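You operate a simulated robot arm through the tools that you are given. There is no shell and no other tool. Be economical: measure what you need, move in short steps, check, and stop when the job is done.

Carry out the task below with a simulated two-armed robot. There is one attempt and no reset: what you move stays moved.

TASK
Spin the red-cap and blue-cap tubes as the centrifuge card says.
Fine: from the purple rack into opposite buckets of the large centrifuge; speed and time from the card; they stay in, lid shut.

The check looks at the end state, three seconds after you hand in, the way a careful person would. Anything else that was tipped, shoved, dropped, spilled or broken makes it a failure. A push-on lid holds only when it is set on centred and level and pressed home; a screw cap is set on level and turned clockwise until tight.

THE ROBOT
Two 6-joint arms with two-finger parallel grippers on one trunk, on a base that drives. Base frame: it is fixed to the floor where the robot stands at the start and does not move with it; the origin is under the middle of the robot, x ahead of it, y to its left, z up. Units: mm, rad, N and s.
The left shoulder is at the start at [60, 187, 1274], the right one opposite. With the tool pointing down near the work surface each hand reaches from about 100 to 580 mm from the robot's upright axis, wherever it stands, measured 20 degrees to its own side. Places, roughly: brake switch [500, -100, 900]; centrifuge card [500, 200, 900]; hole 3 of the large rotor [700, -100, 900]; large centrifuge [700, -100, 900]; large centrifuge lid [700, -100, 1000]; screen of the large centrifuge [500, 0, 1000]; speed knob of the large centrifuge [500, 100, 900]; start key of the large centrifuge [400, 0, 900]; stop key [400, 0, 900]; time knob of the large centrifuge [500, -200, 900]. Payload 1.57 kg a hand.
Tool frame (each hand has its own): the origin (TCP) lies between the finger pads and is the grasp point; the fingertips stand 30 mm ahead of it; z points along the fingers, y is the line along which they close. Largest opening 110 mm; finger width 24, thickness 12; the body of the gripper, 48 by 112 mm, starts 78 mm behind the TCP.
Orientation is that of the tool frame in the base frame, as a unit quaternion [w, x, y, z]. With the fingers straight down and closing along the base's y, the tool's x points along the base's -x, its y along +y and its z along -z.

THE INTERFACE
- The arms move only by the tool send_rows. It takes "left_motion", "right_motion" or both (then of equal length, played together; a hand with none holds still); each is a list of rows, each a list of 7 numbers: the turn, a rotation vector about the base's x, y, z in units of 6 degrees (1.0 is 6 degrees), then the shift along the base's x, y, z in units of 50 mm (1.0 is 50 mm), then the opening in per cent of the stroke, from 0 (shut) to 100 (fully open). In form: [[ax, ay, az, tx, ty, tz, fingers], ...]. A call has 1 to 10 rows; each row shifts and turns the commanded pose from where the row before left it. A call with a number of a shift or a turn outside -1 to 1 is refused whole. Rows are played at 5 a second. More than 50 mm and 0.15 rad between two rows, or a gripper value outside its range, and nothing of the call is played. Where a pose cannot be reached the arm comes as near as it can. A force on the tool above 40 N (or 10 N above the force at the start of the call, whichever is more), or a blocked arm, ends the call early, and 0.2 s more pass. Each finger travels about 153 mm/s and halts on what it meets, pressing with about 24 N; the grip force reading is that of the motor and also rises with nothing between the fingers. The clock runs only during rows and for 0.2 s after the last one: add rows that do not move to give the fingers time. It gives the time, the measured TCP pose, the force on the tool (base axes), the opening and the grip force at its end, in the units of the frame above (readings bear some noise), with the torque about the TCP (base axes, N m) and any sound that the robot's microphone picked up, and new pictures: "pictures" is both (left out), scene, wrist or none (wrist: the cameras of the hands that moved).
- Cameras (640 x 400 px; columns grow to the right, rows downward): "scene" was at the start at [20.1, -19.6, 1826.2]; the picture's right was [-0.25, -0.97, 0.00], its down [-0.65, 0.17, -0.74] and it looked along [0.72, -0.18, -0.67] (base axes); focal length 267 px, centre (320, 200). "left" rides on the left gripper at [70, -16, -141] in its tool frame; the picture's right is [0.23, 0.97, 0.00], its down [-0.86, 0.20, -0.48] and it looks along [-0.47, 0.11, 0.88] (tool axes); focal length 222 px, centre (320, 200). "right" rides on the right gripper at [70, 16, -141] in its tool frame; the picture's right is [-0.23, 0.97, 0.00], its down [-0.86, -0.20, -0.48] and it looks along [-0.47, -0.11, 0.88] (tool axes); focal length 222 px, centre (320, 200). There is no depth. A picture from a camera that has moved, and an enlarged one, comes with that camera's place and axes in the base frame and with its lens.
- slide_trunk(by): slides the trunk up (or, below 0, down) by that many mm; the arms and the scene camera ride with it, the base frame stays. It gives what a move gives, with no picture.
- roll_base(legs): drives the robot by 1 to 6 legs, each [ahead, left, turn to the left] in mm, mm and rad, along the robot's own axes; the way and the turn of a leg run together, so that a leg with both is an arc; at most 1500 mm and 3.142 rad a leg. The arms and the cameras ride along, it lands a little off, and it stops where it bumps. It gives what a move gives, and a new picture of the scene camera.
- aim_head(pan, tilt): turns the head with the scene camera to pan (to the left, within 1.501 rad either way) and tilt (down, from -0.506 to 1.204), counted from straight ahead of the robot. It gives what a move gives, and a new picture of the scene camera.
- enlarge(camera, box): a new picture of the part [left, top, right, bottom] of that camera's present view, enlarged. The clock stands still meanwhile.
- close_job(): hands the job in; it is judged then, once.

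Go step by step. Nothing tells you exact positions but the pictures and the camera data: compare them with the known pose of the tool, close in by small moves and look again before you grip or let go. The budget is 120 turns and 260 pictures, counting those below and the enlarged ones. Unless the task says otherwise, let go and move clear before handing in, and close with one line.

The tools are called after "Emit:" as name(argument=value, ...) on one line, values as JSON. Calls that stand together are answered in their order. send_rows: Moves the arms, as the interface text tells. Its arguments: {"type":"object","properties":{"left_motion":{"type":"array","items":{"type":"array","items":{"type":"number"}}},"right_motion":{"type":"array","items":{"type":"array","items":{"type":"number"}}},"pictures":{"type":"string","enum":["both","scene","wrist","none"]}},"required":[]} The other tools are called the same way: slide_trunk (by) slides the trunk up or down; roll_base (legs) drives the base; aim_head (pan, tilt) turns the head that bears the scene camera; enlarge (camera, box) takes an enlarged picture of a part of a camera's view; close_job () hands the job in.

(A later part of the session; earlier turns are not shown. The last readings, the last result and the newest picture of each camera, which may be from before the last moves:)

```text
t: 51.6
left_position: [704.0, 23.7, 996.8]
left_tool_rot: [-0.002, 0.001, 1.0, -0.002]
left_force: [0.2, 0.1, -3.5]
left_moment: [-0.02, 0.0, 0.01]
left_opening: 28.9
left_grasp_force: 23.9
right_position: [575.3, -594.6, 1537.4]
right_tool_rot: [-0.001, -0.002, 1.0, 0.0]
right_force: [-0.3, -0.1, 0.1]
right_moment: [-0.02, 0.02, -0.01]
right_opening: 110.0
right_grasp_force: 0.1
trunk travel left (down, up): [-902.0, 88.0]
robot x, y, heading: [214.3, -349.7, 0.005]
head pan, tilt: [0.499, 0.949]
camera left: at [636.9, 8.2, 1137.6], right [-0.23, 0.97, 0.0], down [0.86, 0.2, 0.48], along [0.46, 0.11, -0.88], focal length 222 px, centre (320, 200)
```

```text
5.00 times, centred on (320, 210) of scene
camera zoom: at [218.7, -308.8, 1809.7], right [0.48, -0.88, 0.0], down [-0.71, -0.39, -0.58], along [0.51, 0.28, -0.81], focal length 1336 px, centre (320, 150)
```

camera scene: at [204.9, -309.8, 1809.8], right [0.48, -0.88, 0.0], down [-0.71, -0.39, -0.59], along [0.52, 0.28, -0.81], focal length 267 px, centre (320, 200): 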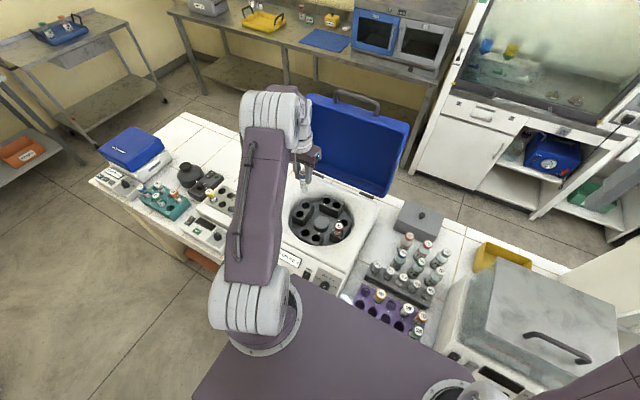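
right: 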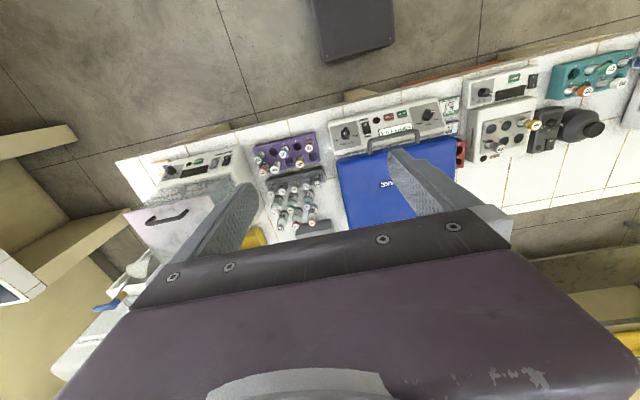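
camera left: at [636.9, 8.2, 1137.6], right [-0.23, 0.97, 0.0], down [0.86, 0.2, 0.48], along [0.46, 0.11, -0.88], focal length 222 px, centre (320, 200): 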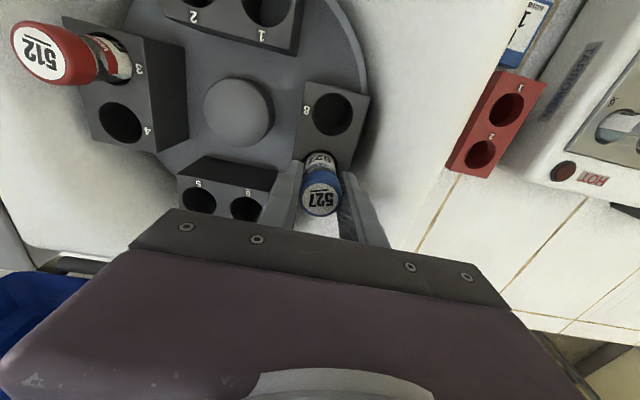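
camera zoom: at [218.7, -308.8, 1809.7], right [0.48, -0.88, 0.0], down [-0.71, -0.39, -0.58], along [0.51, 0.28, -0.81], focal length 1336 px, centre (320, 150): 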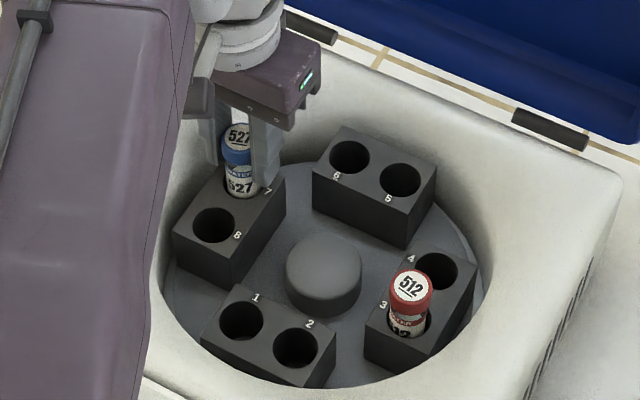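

In the hole. I lower the last few mm, release slightly and check.

Emit:
send_rows(left_motion=[[0, 0, 0, 0, 0, -0.16, 15], [0, 0, 0, 0, 0, 0, 15], [0, 0, 0, 0, 0, 0, 36], [0, 0, 0, 0, 0, 0, 36]], pictures="none")

Emit:
send_rows(left_motion=[[0, 0, 0, 0, 0, 0.4, 36], [0, 0, 0, 0, 0, 0.8, 36], [0, 0, 0, 0, 0, 0.8, 36], [0, 0, 0, 0, 0, 0.8, 36], [0, 0, 0, 0, 0, 0, 36]], pictures="wrist")

Emit:
enlarge(camera="scene", box=[270, 170, 370, 250])

```text
t: 52.6
left_position: [705.3, 25.4, 990.3]
left_tool_rot: [0.0, 0.0, 1.0, -0.001]
left_force: [-0.4, 0.5, -0.7]
left_moment: [0.01, -0.01, 0.0]
left_opening: 40.0
left_grasp_force: 0.0
right_position: [573.3, -593.3, 1537.4]
right_tool_rot: [0.0, -0.002, 1.0, 0.0]
right_force: [0.5, -0.1, -1.0]
right_moment: [-0.01, 0.0, -0.02]
right_opening: 110.0
right_grasp_force: 0.0
trunk travel left (down, up): [-902.0, 88.0]
robot x, y, heading: [213.2, -347.4, 0.003]
head pan, tilt: [0.499, 0.949]
```

```text
t: 53.8
left_position: [705.6, 23.5, 1131.9]
left_tool_rot: [0.0, 0.002, 1.0, -0.001]
left_force: [0.0, -0.6, 0.4]
left_moment: [0.04, 0.0, 0.02]
left_opening: 39.7
left_grasp_force: 0.1
right_position: [573.9, -592.3, 1537.1]
right_tool_rot: [0.0, -0.002, 1.0, 0.0]
right_force: [-0.5, -0.1, -0.2]
right_moment: [-0.03, 0.02, 0.0]
right_opening: 110.2
right_grasp_force: 0.1
trunk travel left (down, up): [-902.0, 88.0]
robot x, y, heading: [211.1, -344.7, 0.003]
head pan, tilt: [0.499, 0.949]
camera left: at [638.1, 7.6, 1272.8], right [-0.23, 0.97, 0.0], down [0.86, 0.2, 0.48], along [0.46, 0.11, -0.88], focal length 222 px, centre (320, 200)
```

left: 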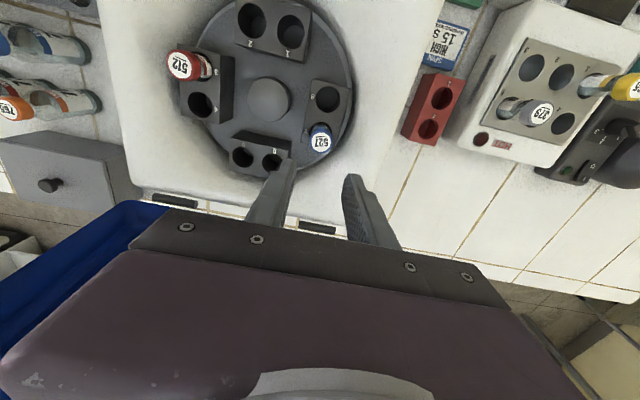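

```text
5.00 times, centred on (320, 210) of scene
camera zoom: at [217.4, -309.2, 1809.7], right [0.48, -0.88, 0.0], down [-0.71, -0.39, -0.58], along [0.51, 0.28, -0.81], focal length 1336 px, centre (320, 150)
```

zoom: 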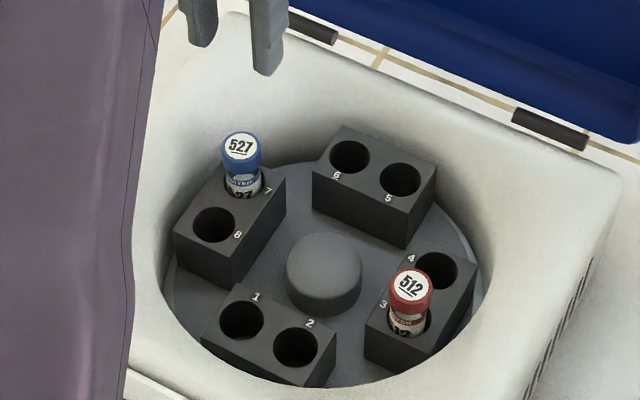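

Both tubes are seated in diametric holes 3 and 7. Now I close the lid: drive 20 mm forward and bring the left hand back to the handle-gripping pose.

Emit:
roll_base(legs=[[21, 0, 0]])

Emit:
send_rows(left_motion=[[0, 0, -1, -0.2, -0.15, 0.6, 24], [0, 0, -1, -0.2, -0.15, 0.6, 24], [0, 0, -1, -0.2, -0.15, 0.6, 24], [0, 0, -1, -0.2, -0.15, 0.6, 24], [0, 0, -1, -0.2, -0.15, 0.6, 24], [0, 0, -1, -0.2, -0.15, 0.6, 24], [0, 0, -1, -0.1, -0.15, 0.6, 24], [0, 0, -1, 0, -0.15, 0.6, 24], [0, 0, -1, 0, -0.15, 0.6, 24], [0, 0, -1, 0, -0.15, 0.6, 24]], pictures="none")

Emit:
send_rows(left_motion=[[0, 0, -1, 0, 0, 0, 24], [0, 0, -1, 0, 0, 0, 24], [0, 0, -1, 0, 0, 0, 24], [0, 0, -1, 0, 0, 0, 24], [0, 0, -1, 0, 0, 0, 24], [0, -1, 0, 0.1, 0, 0, 24], [0, -1, 0, 0.2, 0, 0, 24], [0, -1, 0, 0.2, 0, 0, 24], [0, -1, 0, 0.2, 0, 0, 24], [0, -1, 0, 0.2, 0, 0, 24]], pictures="none")

Emit:
send_rows(left_motion=[[0, -1, 0, 0.2, 0, 0, 24], [0, -1, 0, 0.2, 0, 0, 24], [0, -1, 0, 0.2, 0, 0, 24], [0, -0.3, 0, 0.2, 0, 0, 24], [0, 0, 0, 0, 0, 0, 24]], pictures="both")

```text
t: 54.5
left_position: [722.1, 24.4, 1132.9]
left_tool_rot: [0.001, 0.001, 1.0, 0.0]
left_force: [-0.1, -0.2, -0.1]
left_moment: [0.0, -0.07, -0.01]
left_opening: 39.8
left_grasp_force: 0.1
right_position: [589.4, -592.7, 1539.6]
right_tool_rot: [0.003, -0.002, 1.0, 0.0]
right_force: [-0.6, 0.0, -0.8]
right_moment: [-0.03, -0.09, 0.0]
right_opening: 110.2
right_grasp_force: 0.1
trunk travel left (down, up): [-902.0, 88.0]
robot x, y, heading: [235.5, -346.5, 0.004]
head pan, tilt: [0.499, 0.949]
camera scene: at [230.0, -309.0, 1809.8], right [0.48, -0.88, 0.0], down [-0.71, -0.39, -0.59], along [0.51, 0.28, -0.81], focal length 267 px, centre (320, 200)
```

scene: 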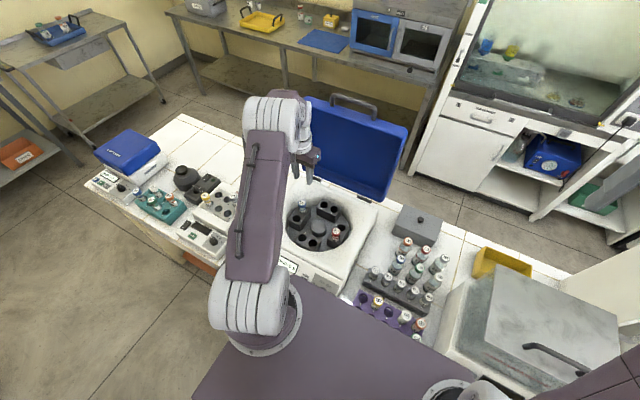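

```text
t: 56.8
left_position: [660.8, -50.2, 1431.6]
left_tool_rot: [0.0, 0.501, 0.865, 0.0]
left_force: [0.0, 0.4, 0.3]
left_moment: [-0.01, 0.01, -0.02]
left_opening: 26.5
left_grasp_force: 0.1
right_position: [593.6, -593.9, 1537.1]
right_tool_rot: [0.0, -0.002, 1.0, 0.0]
right_force: [0.6, 0.9, -0.5]
right_moment: [0.03, 0.0, 0.02]
right_opening: 109.9
right_grasp_force: 0.0
trunk travel left (down, up): [-902.0, 88.0]
robot x, y, heading: [235.2, -343.0, 0.009]
head pan, tilt: [0.499, 0.949]
```

```text
t: 59.0
left_position: [706.1, -50.5, 1431.8]
left_tool_rot: [0.182, 0.683, 0.682, 0.185]
left_force: [0.0, -0.5, -0.7]
left_moment: [-0.01, 0.02, 0.02]
left_opening: 26.4
left_grasp_force: 0.0
right_position: [593.8, -594.7, 1538.2]
right_tool_rot: [0.0, -0.002, 1.0, -0.001]
right_force: [-0.7, 0.3, 0.8]
right_moment: [0.01, -0.01, -0.01]
right_opening: 110.1
right_grasp_force: 0.0
trunk travel left (down, up): [-902.0, 88.0]
robot x, y, heading: [231.6, -346.6, 0.001]
head pan, tilt: [0.499, 0.949]
```

```text
t: 60.1
left_position: [747.6, -51.4, 1431.4]
left_tool_rot: [0.296, 0.642, 0.641, 0.299]
left_force: [0.7, 0.2, 0.1]
left_moment: [0.01, -0.06, 0.01]
left_opening: 26.3
left_grasp_force: 0.2
right_position: [594.7, -593.0, 1537.0]
right_tool_rot: [-0.001, -0.001, 1.0, -0.001]
right_force: [-0.1, -0.5, 0.0]
right_moment: [0.01, 0.0, 0.01]
right_opening: 110.0
right_grasp_force: 0.0
trunk travel left (down, up): [-902.0, 88.0]
robot x, y, heading: [238.7, -346.0, 0.006]
head pan, tilt: [0.499, 0.949]
camera scene: at [238.1, -309.2, 1809.7], right [0.48, -0.88, 0.0], down [-0.71, -0.39, -0.58], along [0.51, 0.28, -0.81], focal length 267 px, centre (320, 200)
camera left: at [629.7, 18.4, 1509.5], right [0.63, 0.23, 0.74], down [-0.24, -0.86, 0.46], along [0.74, -0.46, -0.49], focal length 222 px, centre (320, 200)
```

scene: 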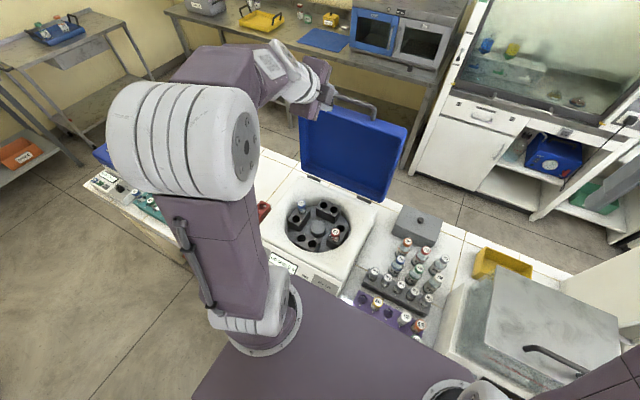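
left: 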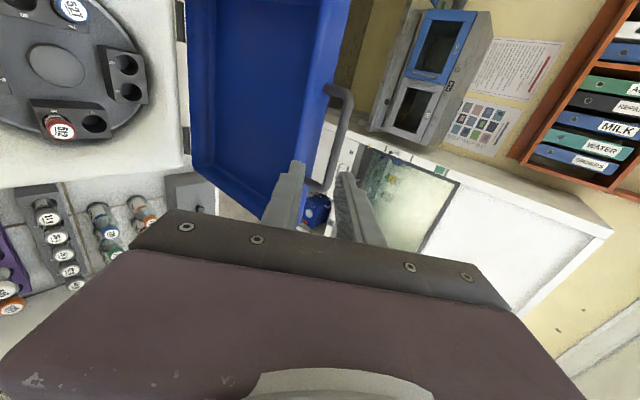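

Emit:
send_rows(left_motion=[[0, 0, 0, 0.43, 0, -0.17, 24], [0, 0, 0, 0.43, 0, -0.17, 24], [0, 0, 0, 0.6, 0, -0.4, 24], [0, 0, 0, 0.6, 0, -0.4, 24], [0, 0, 0, 0, 0, 0, 24]], pictures="wrist")

Emit:
enlarge(camera="left", box=[230, 60, 410, 240])

```text
t: 61.4
left_position: [850.9, -51.0, 1374.4]
left_tool_rot: [0.297, 0.642, 0.641, 0.3]
left_force: [-0.9, -0.2, 0.8]
left_moment: [-0.02, -0.01, 0.03]
left_opening: 26.5
left_grasp_force: 0.0
right_position: [594.5, -593.2, 1538.9]
right_tool_rot: [0.0, -0.002, 1.0, 0.001]
right_force: [-0.2, -0.2, -1.4]
right_moment: [0.01, -0.01, 0.02]
right_opening: 110.0
right_grasp_force: 0.0
trunk travel left (down, up): [-902.0, 88.0]
robot x, y, heading: [233.2, -345.0, 0.0]
head pan, tilt: [0.499, 0.949]
camera left: at [733.5, 18.3, 1453.3], right [0.63, 0.23, 0.74], down [-0.24, -0.86, 0.46], along [0.74, -0.46, -0.49], focal length 222 px, centre (320, 200)
```

left: 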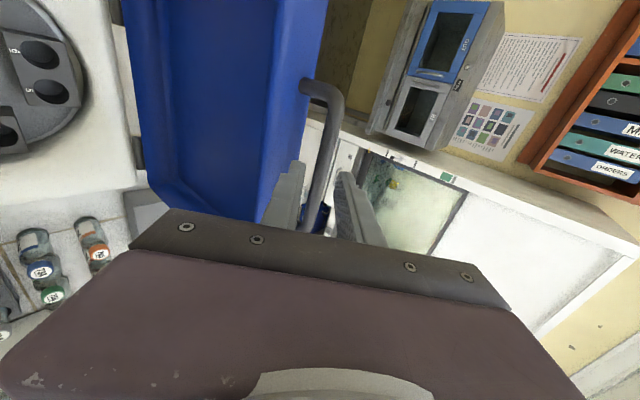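

```text
2.22 times, centred on (320, 150) of left
camera zoom: at [733.5, 18.3, 1453.3], right [0.63, 0.23, 0.74], down [-0.24, -0.86, 0.46], along [0.74, -0.46, -0.49], focal length 494 px, centre (320, 311)
```

zoom: 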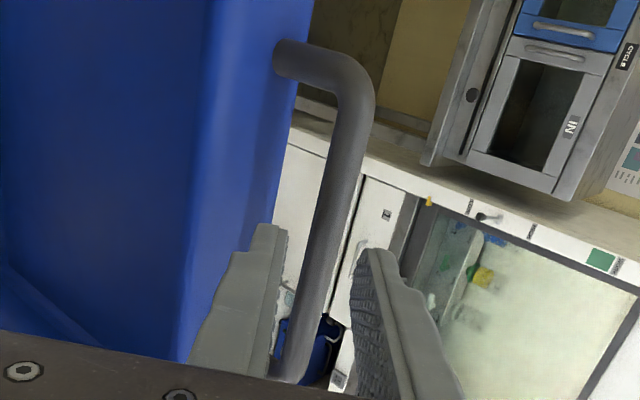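

Bar is between the fingers. I advance the last bit and close.

Emit:
send_rows(left_motion=[[0, 0, 0, 0.35, 0, -0.29, 24], [0, 0, 0, 0.35, 0, -0.29, 24], [0, 0, 0, 0, 0, 0, 10], [0, 0, 0, 0, 0, 0, 0], [0, 0, 0, 0, 0, 0, 0]], pictures="wrist")

```text
t: 62.5
left_position: [884.3, -50.0, 1345.4]
left_tool_rot: [0.297, 0.641, 0.641, 0.3]
left_force: [-0.2, 2.4, 4.7]
left_moment: [0.74, -0.01, 0.09]
left_opening: 14.0
left_grasp_force: 30.6
right_position: [593.4, -592.9, 1538.8]
right_tool_rot: [0.0, -0.003, 1.0, 0.0]
right_force: [-0.4, 0.1, -0.9]
right_moment: [0.03, -0.02, -0.01]
right_opening: 109.8
right_grasp_force: 0.0
trunk travel left (down, up): [-902.0, 88.0]
robot x, y, heading: [235.5, -343.9, 0.008]
head pan, tilt: [0.499, 0.949]
camera left: at [767.6, 20.2, 1424.3], right [0.63, 0.23, 0.75], down [-0.24, -0.86, 0.46], along [0.74, -0.46, -0.48], focal length 222 px, centre (320, 200)
```

left: 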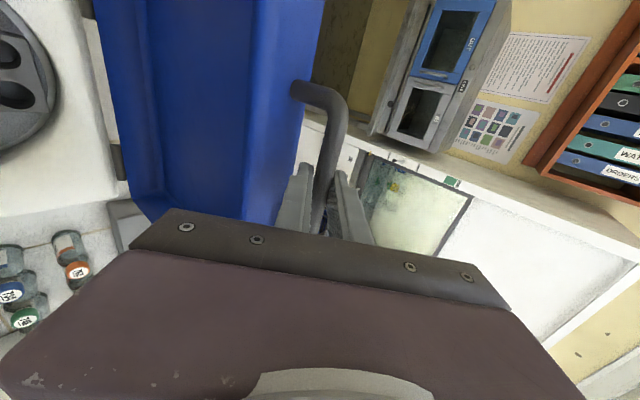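

Gripped. I reverse the arc (hinge fit ≈ (838, 993), r 357), in chunks.

Emit:
send_rows(left_motion=[[0, 0.5, 0, -0.68, 0, 0.08, 0], [0, 0.5, 0, -0.75, 0, -0.01, 0], [0, 0.5, 0, -0.74, 0, -0.09, 0], [0, 0.5, 0, -0.73, 0, -0.17, 0]], pictures="none")

```text
t: 63.5
left_position: [737.7, -49.2, 1335.7]
left_tool_rot: [0.229, 0.669, 0.669, 0.229]
left_force: [-2.3, 2.5, 2.0]
left_moment: [0.89, -0.01, 0.44]
left_opening: 14.0
left_grasp_force: 30.2
right_position: [593.8, -591.1, 1538.9]
right_tool_rot: [0.0, -0.002, 1.0, 0.0]
right_force: [-0.4, 0.4, 0.3]
right_moment: [0.03, 0.0, 0.01]
right_opening: 109.9
right_grasp_force: 0.0
trunk travel left (down, up): [-902.0, 88.0]
robot x, y, heading: [238.4, -347.1, -0.001]
head pan, tilt: [0.499, 0.949]
```

Tracks well with low force; continuing.

Emit:
send_rows(left_motion=[[0, 0.6, 0, -0.69, 0, -0.24, 0], [0, 0.6, 0, -0.68, 0, -0.32, 0], [0, 0.6, 0, -0.64, 0, -0.39, 0], [0, 0.6, 0, -0.6, 0, -0.45, 0]], pictures="none")

```text
t: 64.5
left_position: [606.6, -50.4, 1266.1]
left_tool_rot: [0.142, 0.693, 0.692, 0.142]
left_force: [1.6, 2.9, -0.5]
left_moment: [-0.94, -0.11, -0.1]
left_opening: 13.9
left_grasp_force: 30.3
right_position: [596.2, -591.9, 1537.8]
right_tool_rot: [-0.001, -0.001, 1.0, 0.0]
right_force: [-0.3, 0.3, -0.2]
right_moment: [0.04, 0.0, 0.0]
right_opening: 110.0
right_grasp_force: 0.1
trunk travel left (down, up): [-902.0, 88.0]
robot x, y, heading: [234.8, -342.5, 0.004]
head pan, tilt: [0.499, 0.949]
```

Emit:
send_rows(left_motion=[[0, 0.55, 0, -0.54, 0, -0.5, 0], [0, 0.55, 0, -0.49, 0, -0.56, 0], [0, 0.55, 0, -0.43, 0, -0.61, 0], [0, 0.55, 0, -0.36, 0, -0.65, 0]], pictures="none")

Emit:
send_rows(left_motion=[[0, 0.55, 0, -0.29, 0, -0.69, 0], [0, 0.5, 0, -0.22, 0, -0.72, 0], [0, 0.5, 0, -0.14, 0, -0.5, 0]], pictures="wrist")

```text
t: 65.5
left_position: [519.5, -49.0, 1152.9]
left_tool_rot: [0.061, 0.705, 0.704, 0.06]
left_force: [-17.3, -8.9, 10.3]
left_moment: [-0.96, 0.02, 0.41]
left_opening: 13.7
left_grasp_force: 30.4
left hand out of reach, approached as far as the arm can: row 4
right_position: [588.6, -597.2, 1537.5]
right_tool_rot: [0.002, -0.002, 1.0, 0.001]
right_force: [0.0, -0.2, 0.8]
right_moment: [0.03, -0.01, -0.02]
right_opening: 109.9
right_grasp_force: 0.0
trunk travel left (down, up): [-902.0, 88.0]
robot x, y, heading: [233.4, -347.6, 0.007]
head pan, tilt: [0.499, 0.949]
```

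```text
t: 66.0
left_position: [509.0, -49.6, 1126.8]
left_tool_rot: [0.04, 0.705, 0.707, 0.03]
left_force: [-19.4, -14.4, 7.4]
left_moment: [0.69, 0.12, 0.61]
left_opening: 13.9
left_grasp_force: 30.4
left hand out of reach, approached as far as the arm can: row 1, 2
right_position: [591.6, -595.3, 1537.7]
right_tool_rot: [0.001, -0.003, 1.0, 0.001]
right_force: [-0.3, 1.1, 0.9]
right_moment: [-0.02, 0.01, -0.03]
right_opening: 110.1
right_grasp_force: 0.0
trunk travel left (down, up): [-902.0, 88.0]
robot x, y, heading: [234.0, -343.3, 0.006]
head pan, tilt: [0.499, 0.949]
stopped in row 2 (left hand): the force on the tool passed its limit at 42 N (the readings are from after the stop); the commanded pose is now the measured one
camera left: at [479.6, 22.2, 1264.9], right [0.97, 0.23, 0.09], down [0.15, -0.85, 0.51], along [0.19, -0.48, -0.86], focal length 222 px, centre (320, 200)
```

left: 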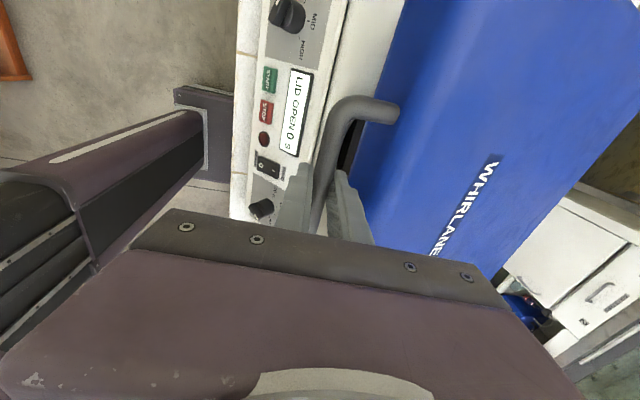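

Emit:
send_rows(left_motion=[[0.1, 0.5, 0, 0, 0, 0, 0], [0, 0.5, 0, 0, 0, 0, 0], [0, 0, 0, -0.08, 0, -0.2, 0], [0, 0, 0, -0.06, 0, -0.2, 0]], pictures="none")

```text
t: 67.0
left_position: [501.6, -49.0, 1110.7]
left_tool_rot: [0.033, 0.706, 0.707, 0.015]
left_force: [-31.8, 3.7, 10.8]
left_moment: [-0.37, 0.13, 0.42]
left_opening: 13.9
left_grasp_force: 30.1
left hand out of reach, approached as far as the arm can: row 2, 4
right_position: [584.6, -593.7, 1540.0]
right_tool_rot: [0.003, -0.003, 1.0, -0.001]
right_force: [0.1, -0.1, -0.3]
right_moment: [-0.01, -0.01, 0.0]
right_opening: 110.1
right_grasp_force: 0.0
trunk travel left (down, up): [-902.0, 88.0]
robot x, y, heading: [233.5, -344.6, 0.003]
head pan, tilt: [0.499, 0.949]
```

Emit:
send_rows(left_motion=[[0, 0.2, 0, -0.12, 0, -0.2, 0], [0, 0, 0, -0.06, 0, -0.3, 0], [0, 0, 0, -0.06, 0, -0.3, 0]], pictures="none")

```text
t: 67.7
left_position: [496.0, -48.6, 1092.9]
left_tool_rot: [0.022, 0.705, 0.708, -0.008]
left_force: [-47.7, -3.8, 12.8]
left_moment: [0.87, 0.22, 0.36]
left_opening: 14.1
left_grasp_force: 30.5
left hand out of reach, approached as far as the arm can: row 1, 2, 3
right_position: [586.7, -592.2, 1538.2]
right_tool_rot: [0.002, -0.003, 1.0, 0.0]
right_force: [0.5, 0.9, 0.4]
right_moment: [-0.04, 0.09, 0.01]
right_opening: 110.0
right_grasp_force: 0.1
trunk travel left (down, up): [-902.0, 88.0]
robot x, y, heading: [232.9, -341.9, 0.008]
head pan, tilt: [0.499, 0.949]
stopped in row 3 (left hand): the force on the tool passed its limit at 47 N (the readings are from after the stop); the commanded pose is now the measured one
```

The hand is at its inner reach limit here. The lid's weight hardly loads the hand, since its hinge is friction-held, so I release the handle, rise, and then press the lid shut from above.

Emit:
send_rows(left_motion=[[0, 0, 0, 0, 0, 0, 12], [0, 0, 0, 0, 0, 0, 16], [0, 0, 0, 0, 0, 0, 20], [0, 0, 0, 0, 0, 0, 24]], pictures="both")

```text
t: 68.7
left_position: [502.9, -47.3, 1095.4]
left_tool_rot: [0.024, 0.706, 0.707, 0.0]
left_force: [-31.5, 5.6, 8.1]
left_moment: [0.24, 0.26, 0.28]
left_opening: 27.9
left_grasp_force: 15.5
right_position: [589.3, -592.7, 1539.8]
right_tool_rot: [0.001, -0.003, 1.0, 0.0]
right_force: [0.3, 0.0, 0.6]
right_moment: [0.02, 0.06, -0.04]
right_opening: 110.0
right_grasp_force: 0.0
trunk travel left (down, up): [-902.0, 88.0]
robot x, y, heading: [234.3, -347.9, 0.008]
head pan, tilt: [0.499, 0.949]
camera scene: at [230.3, -309.3, 1809.8], right [0.48, -0.88, 0.0], down [-0.71, -0.39, -0.59], along [0.51, 0.28, -0.81], focal length 267 px, centre (320, 200)
camera left: at [484.3, 27.3, 1232.6], right [0.97, 0.23, 0.02], down [0.18, -0.84, 0.51], along [0.14, -0.49, -0.86], focal length 222 px, centre (320, 200)
```

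scene: 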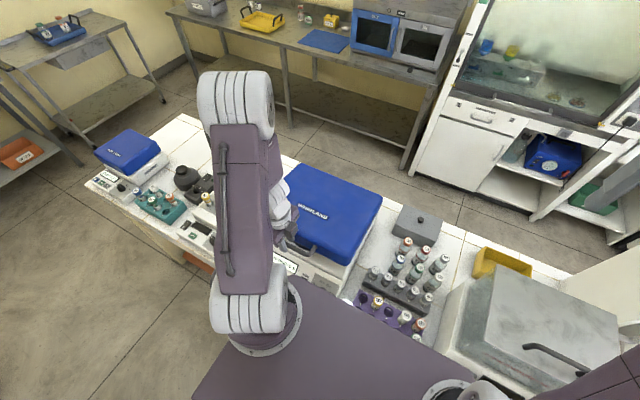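
left: 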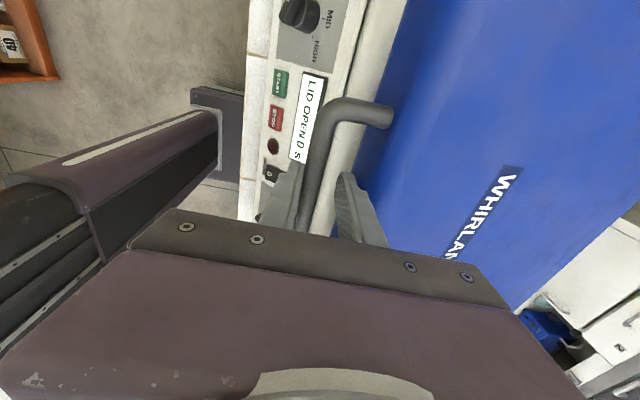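

Emit:
send_rows(left_motion=[[0, 0, 0, 0, 0, 0.2, 26], [0, 0, 0, 0, 0, 0.3, 26], [0, 0, 0, 0, 0, 0.3, 26]], pictures="wrist")

```text
t: 69.5
left_position: [509.4, -47.1, 1133.6]
left_tool_rot: [0.022, 0.708, 0.706, 0.0]
left_force: [-0.1, -0.1, 0.1]
left_moment: [0.02, -0.04, -0.02]
left_opening: 29.2
left_grasp_force: 0.5
right_position: [593.8, -593.4, 1537.1]
right_tool_rot: [0.0, -0.003, 1.0, 0.0]
right_force: [0.1, -0.9, 0.2]
right_moment: [0.01, -0.01, 0.01]
right_opening: 109.9
right_grasp_force: 0.2
trunk travel left (down, up): [-902.0, 88.0]
robot x, y, heading: [232.7, -347.8, 0.006]
head pan, tilt: [0.499, 0.949]
camera left: at [490.3, 26.7, 1272.0], right [0.97, 0.23, 0.02], down [0.18, -0.84, 0.51], along [0.14, -0.49, -0.86], focal length 222 px, centre (320, 200)
```

left: 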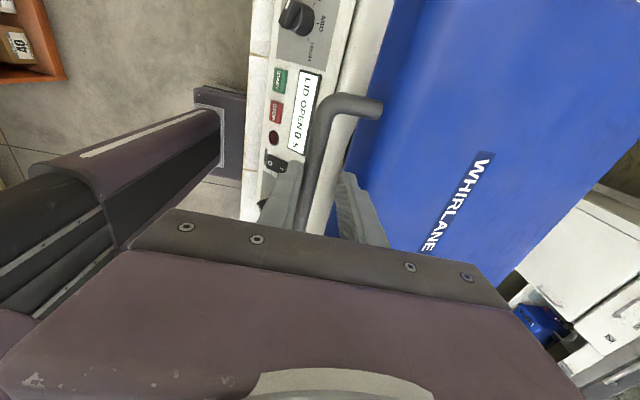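

The lid stays partly open on its own. I rise, shut the fingers, move over the lid's front and press it down.

Emit:
send_rows(left_motion=[[0, 0.2, 0, 0, 0, 0.5, 26], [0, 0.2, 0, 0, 0, 0.6, 26], [0, 0, 0, 0.5, 0, 0.2, 0], [0, 0, 0, 0.5, 0, 0, 0], [0, 0, 0, 0.4, 0, 0, 0], [0, 0, 0, 0, 0, -0.5, 0], [0, 0, 0, 0, 0, -0.4, 0], [0, 0, 0, 0, 0, 0, 0]], pictures="wrist")

```text
t: 71.3
left_position: [577.8, -47.6, 1152.0]
left_tool_rot: [0.007, 0.707, 0.707, -0.015]
left_force: [0.8, -0.6, 0.3]
left_moment: [0.02, -0.03, -0.04]
left_opening: 0.0
left_grasp_force: 21.3
right_position: [594.7, -592.5, 1537.4]
right_tool_rot: [0.0, -0.002, 1.0, 0.001]
right_force: [-0.5, -1.2, -0.4]
right_moment: [0.05, 0.0, 0.03]
right_opening: 110.2
right_grasp_force: 0.0
trunk travel left (down, up): [-902.0, 88.0]
robot x, y, heading: [235.2, -349.1, 0.008]
head pan, tilt: [0.499, 0.949]
camera left: at [565.4, 27.1, 1292.1], right [0.97, 0.23, -0.02], down [0.21, -0.84, 0.5], along [0.1, -0.49, -0.86], focal length 222 px, centre (320, 200)
```

left: 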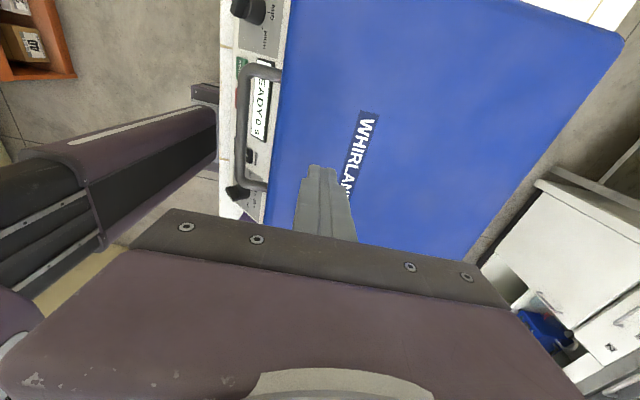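

Emit:
enlarge(camera="left", box=[200, 0, 400, 230])

Emit:
enlarge(camera="scene", box=[260, 150, 460, 330])

```text
1.74 times, centred on (300, 115) of left
camera zoom: at [565.4, 27.1, 1292.1], right [0.97, 0.23, -0.02], down [0.21, -0.84, 0.5], along [0.1, -0.49, -0.86], focal length 386 px, centre (355, 348)
```

zoom: 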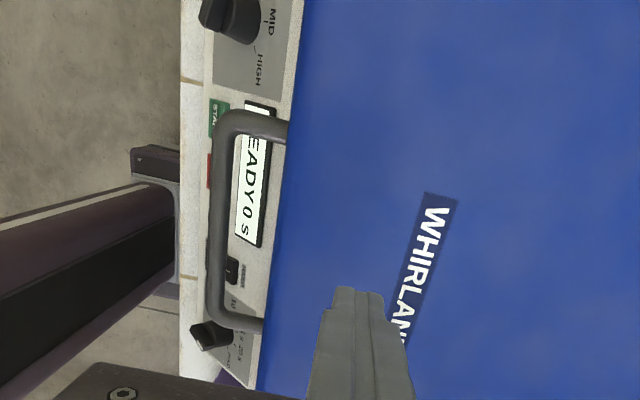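

```text
2.22 times, centred on (360, 240) of scene
camera zoom: at [237.4, -310.0, 1809.7], right [0.48, -0.88, 0.0], down [-0.71, -0.39, -0.58], along [0.51, 0.28, -0.81], focal length 594 px, centre (231, 111)
```

zoom: 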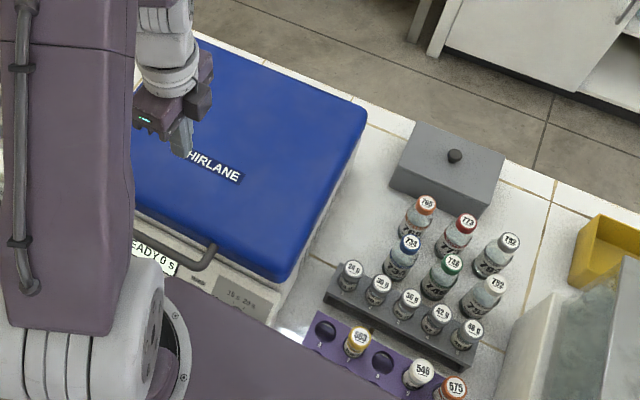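

The lid has closed by itself and the screen reads READY. Now I back the base off to work on the panel knobs.

Emit:
send_rows(left_motion=[[0, 0, 0, 0, 0, 0.8, 30], [0, -0.13, 0, 0, 0, 0.8, 60]], pictures="none")

Emit:
roll_base(legs=[[-180, 0, 0]])

Emit:
aim_head(pan=0.75, tilt=0.95)

Emit:
enlarge(camera="left", box=[160, 0, 480, 220])

```text
t: 71.9
left_position: [577.1, -46.6, 1234.9]
left_tool_rot: [0.012, 0.707, 0.707, -0.011]
left_force: [-0.5, -1.1, -0.4]
left_moment: [0.0, 0.0, 0.02]
left_opening: 65.9
left_grasp_force: 0.0
right_position: [593.5, -594.4, 1537.9]
right_tool_rot: [0.0, -0.002, 1.0, -0.001]
right_force: [0.3, 0.0, 0.0]
right_moment: [0.03, -0.05, 0.0]
right_opening: 110.0
right_grasp_force: 0.1
trunk travel left (down, up): [-902.0, 88.0]
robot x, y, heading: [233.7, -345.1, 0.003]
head pan, tilt: [0.499, 0.949]
```

```text
t: 73.4
left_position: [401.1, -45.8, 1232.2]
left_tool_rot: [0.011, 0.707, 0.707, -0.012]
left_force: [0.3, 0.2, 0.3]
left_moment: [0.05, 0.04, -0.01]
left_opening: 66.0
left_grasp_force: 0.0
right_position: [419.3, -593.6, 1536.8]
right_tool_rot: [-0.003, -0.004, 1.0, 0.0]
right_force: [0.3, 1.0, 0.2]
right_moment: [-0.02, 0.07, 0.0]
right_opening: 110.0
right_grasp_force: 0.1
trunk travel left (down, up): [-902.0, 88.0]
robot x, y, heading: [56.1, -347.1, 0.003]
head pan, tilt: [0.499, 0.949]
camera scene: at [63.2, -310.5, 1809.7], right [0.48, -0.87, 0.0], down [-0.71, -0.39, -0.58], along [0.51, 0.28, -0.81], focal length 267 px, centre (320, 200)
```

scene: 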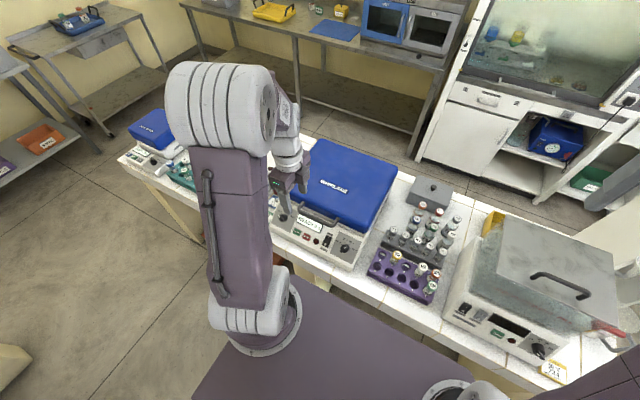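

```text
t: 74.2
left_position: [398.5, -45.8, 1233.8]
left_tool_rot: [0.013, 0.706, 0.708, -0.011]
left_force: [0.6, -0.5, 0.3]
left_moment: [-0.03, -0.02, -0.02]
left_opening: 66.0
left_grasp_force: 0.1
right_position: [415.1, -593.8, 1538.2]
right_tool_rot: [-0.002, -0.004, 1.0, 0.0]
right_force: [0.5, 0.2, -0.6]
right_moment: [0.0, 0.0, 0.03]
right_opening: 110.1
right_grasp_force: 0.0
trunk travel left (down, up): [-902.0, 88.0]
robot x, y, heading: [53.0, -348.4, 0.007]
head pan, tilt: [0.75, 0.949]
camera scene: at [46.9, -295.7, 1809.7], right [0.69, -0.73, 0.0], down [-0.59, -0.56, -0.58], along [0.42, 0.4, -0.81], focal length 267 px, centre (320, 200)
```

scene: 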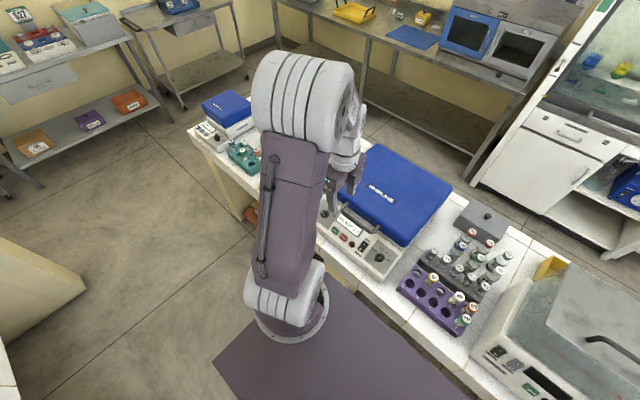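

```text
1.82 times, centred on (320, 110) of left
camera zoom: at [383.2, 28.0, 1372.9], right [0.97, 0.23, -0.01], down [0.2, -0.84, 0.51], along [0.11, -0.49, -0.86], focal length 404 px, centre (320, 364)
```

zoom: 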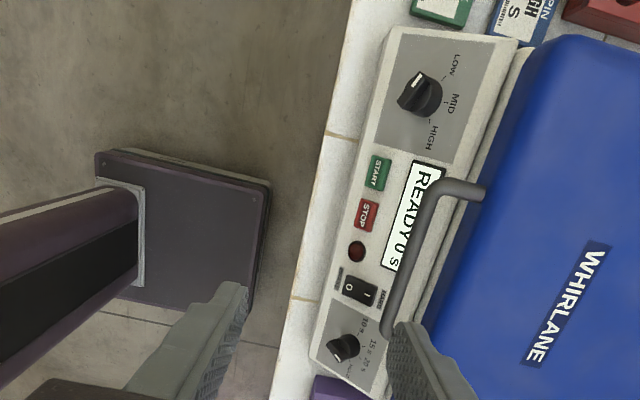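

I turn the hand back to yaw 0 for an upright look at the panel and knobs.

Emit:
send_rows(left_motion=[[0.05, 0.15, 1, 0, 0, -0.2, 60], [0, 0, 1, 0, 0, -0.2, 60], [0, 0, 1, 0, 0, -0.2, 60], [0, 0, 1, 0, 0, -0.2, 60], [0, 0, 1, 0, 0, -0.2, 60], [0, 0, 1, 0, 0, -0.2, 60], [0, 0, 1, 0, 0, -0.2, 60], [0, 0, 1, 0, 0, -0.2, 60], [0, 0, 1, 0, 0, 0, 60], [0, 0, 1, 0, 0, 0, 60]], pictures="none")

Emit:
send_rows(left_motion=[[0, 0, 1, 0, 0.2, 0, 60], [0, 0, 1, 0, 0.4, 0, 60], [0, 0, 1, 0, 0.4, 0, 60], [0, 0, 1, 0, 0.4, 0, 60], [0, 0, 1, 0, 0.4, 0, 60], [0, 0, 0, 0, 0.4, 0, 60], [0, 0, 0, 0, 0, 0, 60]], pictures="wrist")

Emit:
enlarge(camera="left", box=[280, 60, 400, 160])

Emit:
enlarge(camera="left", box=[140, 20, 300, 140])

```text
t: 76.4
left_position: [396.7, -46.4, 1154.7]
left_tool_rot: [0.011, 0.257, 0.966, -0.01]
left_force: [-0.1, -0.5, 0.3]
left_moment: [0.0, -0.01, 0.02]
left_opening: 66.2
left_grasp_force: 0.0
right_position: [414.1, -593.3, 1538.3]
right_tool_rot: [0.0, -0.004, 1.0, -0.001]
right_force: [0.4, 0.1, 0.8]
right_moment: [0.01, 0.01, 0.0]
right_opening: 110.0
right_grasp_force: 0.0
trunk travel left (down, up): [-902.0, 88.0]
robot x, y, heading: [52.0, -341.8, 0.007]
head pan, tilt: [0.75, 0.949]
```

```text
t: 78.0
left_position: [398.3, 65.3, 1153.4]
left_tool_rot: [0.014, 0.0, 1.0, -0.007]
left_force: [0.5, 0.1, -0.5]
left_moment: [0.0, 0.0, 0.03]
left_opening: 66.2
left_grasp_force: 0.1
right_position: [414.6, -594.0, 1538.2]
right_tool_rot: [-0.002, -0.004, 1.0, 0.0]
right_force: [-0.4, 0.5, -0.6]
right_moment: [-0.02, -0.04, 0.0]
right_opening: 110.0
right_grasp_force: 0.0
trunk travel left (down, up): [-902.0, 88.0]
robot x, y, heading: [57.9, -345.5, 0.007]
head pan, tilt: [0.75, 0.949]
camera left: at [326.3, 49.3, 1293.0], right [-0.23, 0.97, -0.02], down [0.84, 0.21, 0.5], along [0.49, 0.1, -0.87], focal length 222 px, centre (320, 200)
```

left: 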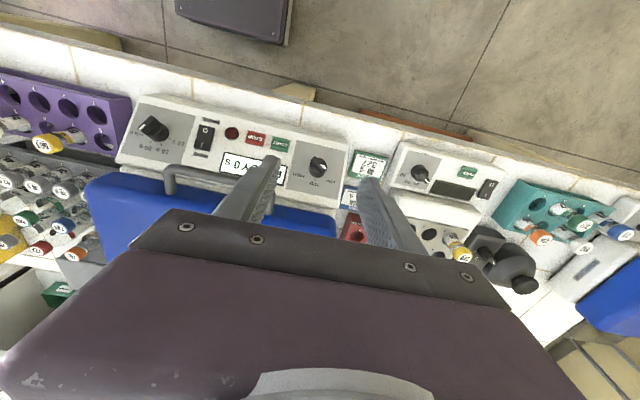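

```text
4.00 times, centred on (340, 110) of left
camera zoom: at [326.3, 49.3, 1293.0], right [-0.23, 0.97, -0.02], down [0.84, 0.21, 0.5], along [0.49, 0.1, -0.87], focal length 888 px, centre (240, 560)
```

zoom: 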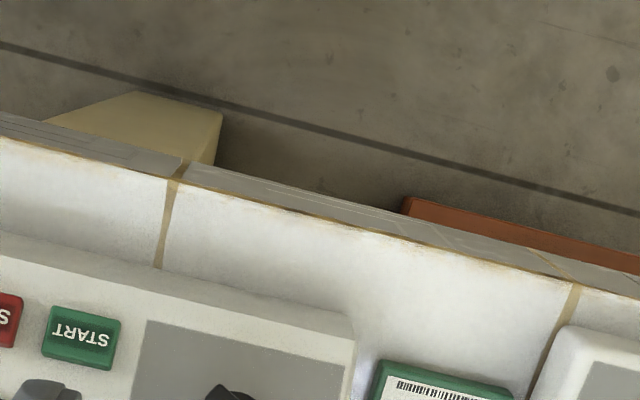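

```text
3.33 times, centred on (220, 80) of left
camera zoom: at [326.3, 49.3, 1293.0], right [-0.23, 0.97, -0.02], down [0.84, 0.21, 0.5], along [0.49, 0.1, -0.87], focal length 740 px, centre (653, 600)
```

zoom: 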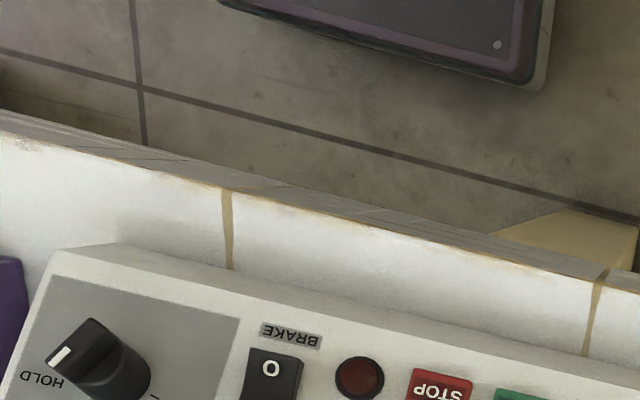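

Emit:
enlarge(camera="left", box=[270, 120, 370, 210])

Emit:
enlarge(camera="left", box=[110, 80, 230, 190])

Emit:
enlarge(camera="scene", box=[310, 190, 410, 290])

```text
4.44 times, centred on (320, 165) of left
camera zoom: at [326.3, 49.3, 1293.0], right [-0.23, 0.97, -0.02], down [0.84, 0.21, 0.5], along [0.49, 0.1, -0.87], focal length 987 px, centre (320, 356)
```

zoom: 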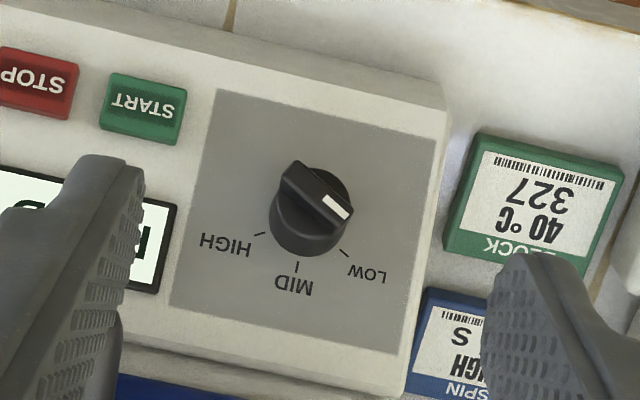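

```text
3.64 times, centred on (170, 135) of left
camera zoom: at [326.3, 49.3, 1293.0], right [-0.23, 0.97, -0.02], down [0.84, 0.21, 0.5], along [0.49, 0.1, -0.87], focal length 808 px, centre (866, 436)
```

zoom: 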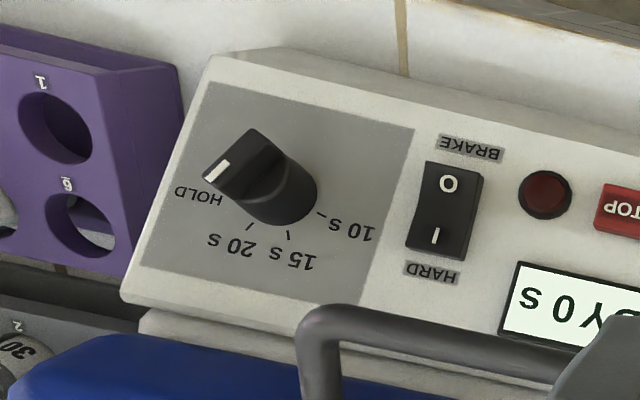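

```text
4.00 times, centred on (360, 240) of scene
camera zoom: at [46.6, -296.0, 1809.7], right [0.69, -0.73, 0.0], down [-0.59, -0.56, -0.58], along [0.42, 0.4, -0.81], focal length 1068 px, centre (160, 40)
```

zoom: 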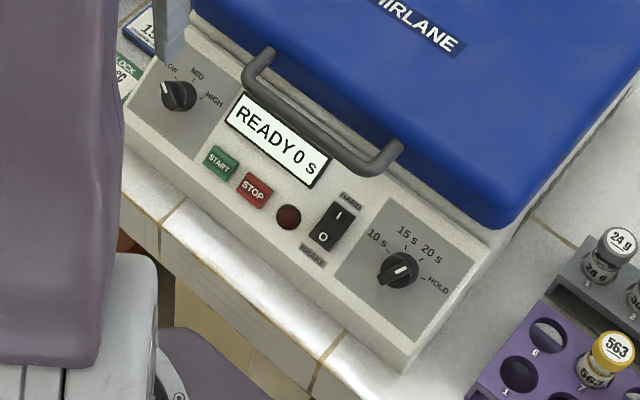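

The panel slopes toward the robot by about 38°. Speed knob top is ≈(457,72,948) and time knob ≈(457,-188,948). I pitch the hand to face the panel squarely over the speed knob.

Emit:
send_rows(left_motion=[[0.13, -0.87, 0, 0, 0.02, -0.3, 50], [0, -0.87, 0, 0, 0.02, -0.3, 50], [0, -0.87, 0, 0, 0.02, -0.3, 50], [0, -0.87, 0, 0, 0.02, -0.3, 50], [0, -0.87, 0, 0, 0.02, -0.3, 50], [0, -0.87, 0, 0, 0.02, -0.3, 50], [0, -0.87, 0, 0, 0.02, -0.3, 50], [0, 0, 0, 0, 0, 0, 50]], pictures="wrist")

Emit:
enlarge(camera="left", box=[240, 80, 400, 220])

Emit:
enlarge(camera="scene", box=[310, 170, 410, 270])

```text
t: 79.8
left_position: [417.1, 98.0, 1079.0]
left_tool_rot: [0.326, 0.0, 0.945, -0.005]
left_force: [-0.4, -0.7, 0.0]
left_moment: [-0.01, -0.01, -0.01]
left_opening: 55.1
left_grasp_force: 0.0
left hand out of reach, approached as far as the arm can: row 3, 4, 6, 7
right_position: [415.9, -594.0, 1538.0]
right_tool_rot: [-0.002, -0.003, 1.0, 0.0]
right_force: [0.7, -0.5, -1.1]
right_moment: [0.03, 0.01, -0.04]
right_opening: 110.1
right_grasp_force: 0.0
trunk travel left (down, up): [-902.0, 88.0]
robot x, y, heading: [54.1, -345.5, 0.006]
head pan, tilt: [0.75, 0.949]
camera left: at [276.7, 82.1, 1148.4], right [-0.18, 0.97, -0.15], down [0.38, 0.21, 0.9], along [0.91, 0.1, -0.41], focal length 222 px, centre (320, 200)
```

left: 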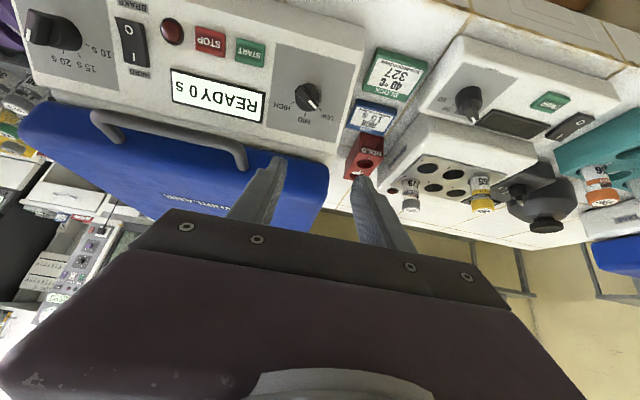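

```text
2.86 times, centred on (320, 150) of left
camera zoom: at [276.7, 82.1, 1148.4], right [-0.18, 0.97, -0.15], down [0.38, 0.21, 0.9], along [0.91, 0.1, -0.41], focal length 635 px, centre (320, 343)
```

zoom: 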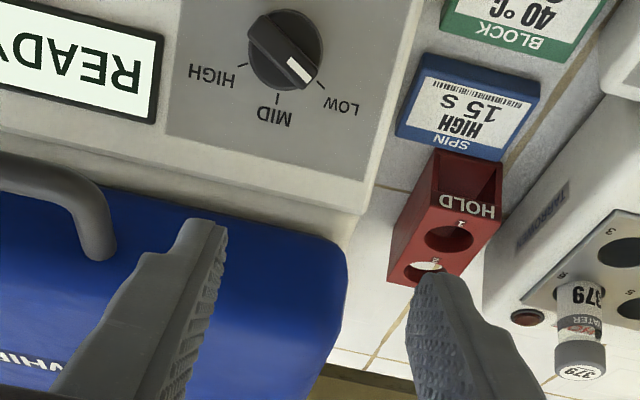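

```text
4.00 times, centred on (360, 220) of scene
camera zoom: at [46.4, -296.2, 1809.7], right [0.69, -0.73, 0.0], down [-0.59, -0.56, -0.58], along [0.42, 0.4, -0.81], focal length 1068 px, centre (160, 120)
```

zoom: 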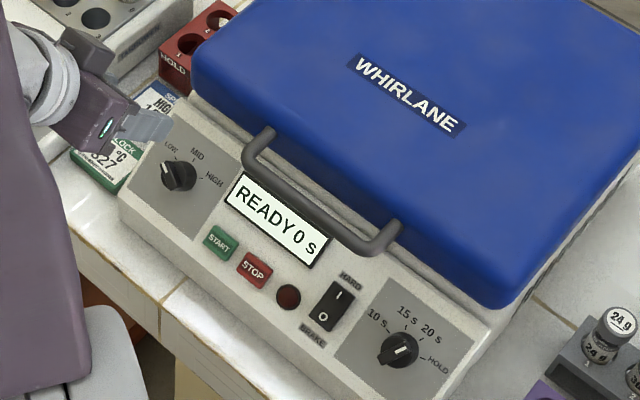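

The pointer is at LOW and must go to HIGH, 120° clockwise. The hand is cramped near the shoulder, so I back the base off another 120 mm.

Emit:
roll_base(legs=[[-120, 0, 0]])

Emit:
send_rows(left_motion=[[0, 0, 0, 0.6, -0.2, 0, 45], [0, 0, 0, 0.6, -0.2, 0, 45], [0, 0, 0, 0.5, -0.1, -0.5, 45], [0, 0, 0, 0.3, 0, -0.5, 45], [0, 0, 0, 0, 0, 0, 45]], pictures="wrist")

Emit:
enlarge(camera="left", box=[240, 80, 400, 220])

```text
t: 81.0
left_position: [299.5, 98.2, 1078.0]
left_tool_rot: [0.323, -0.002, 0.947, -0.004]
left_force: [0.0, -0.7, -0.1]
left_moment: [-0.01, 0.03, 0.01]
left_opening: 54.6
left_grasp_force: 0.0
right_position: [300.4, -593.6, 1536.7]
right_tool_rot: [-0.002, -0.005, 1.0, 0.0]
right_force: [0.4, 0.9, -0.4]
right_moment: [-0.01, 0.05, 0.01]
right_opening: 110.1
right_grasp_force: 0.0
trunk travel left (down, up): [-902.0, 88.0]
robot x, y, heading: [-69.0, -346.7, 0.008]
head pan, tilt: [0.75, 0.949]
camera scene: at [-67.8, -296.5, 1809.7], right [0.69, -0.73, 0.0], down [-0.59, -0.56, -0.58], along [0.42, 0.4, -0.81], focal length 267 px, centre (320, 200)
```

scene: 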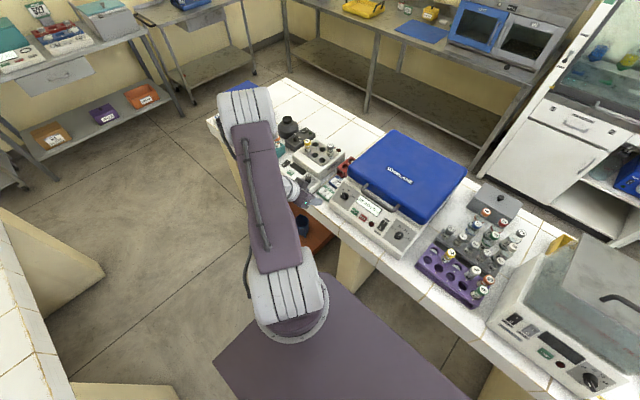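

```text
t: 82.2
left_position: [397.5, 70.7, 1027.8]
left_tool_rot: [0.323, -0.002, 0.946, -0.005]
left_force: [0.8, -0.2, 0.6]
left_moment: [-0.01, -0.02, 0.0]
left_opening: 49.7
left_grasp_force: 0.0
right_position: [296.5, -594.1, 1538.0]
right_tool_rot: [-0.001, -0.004, 1.0, 0.0]
right_force: [-0.2, -0.3, -0.5]
right_moment: [0.02, -0.03, 0.0]
right_opening: 110.2
right_grasp_force: 0.1
trunk travel left (down, up): [-902.0, 88.0]
robot x, y, heading: [-64.3, -347.7, 0.009]
head pan, tilt: [0.75, 0.949]
camera left: at [257.8, 55.6, 1097.3], right [-0.18, 0.97, -0.15], down [0.38, 0.21, 0.9], along [0.91, 0.1, -0.41], focal length 222 px, centre (320, 200)
```

left: 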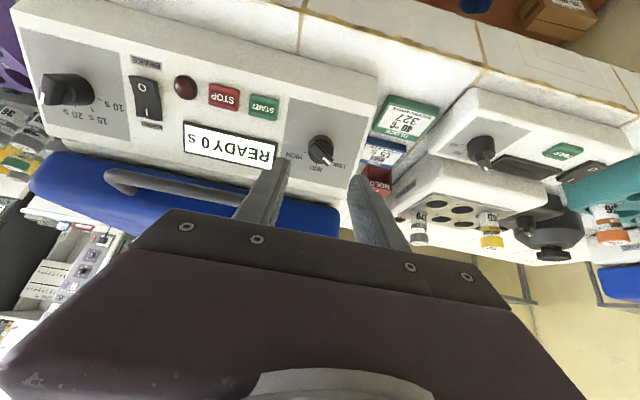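

```text
2.86 times, centred on (320, 150) of left
camera zoom: at [257.8, 55.6, 1097.3], right [-0.18, 0.97, -0.15], down [0.38, 0.21, 0.9], along [0.91, 0.1, -0.41], focal length 635 px, centre (320, 343)
```

zoom: 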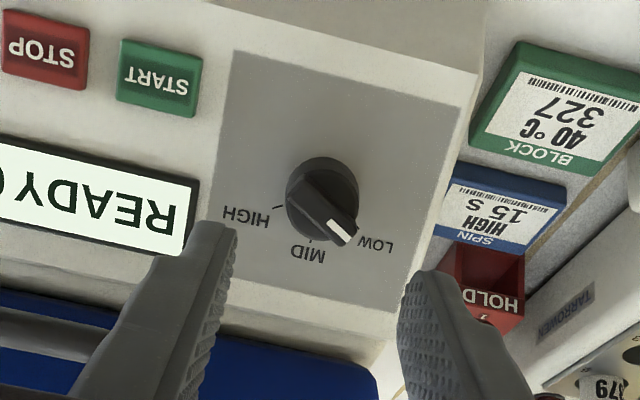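

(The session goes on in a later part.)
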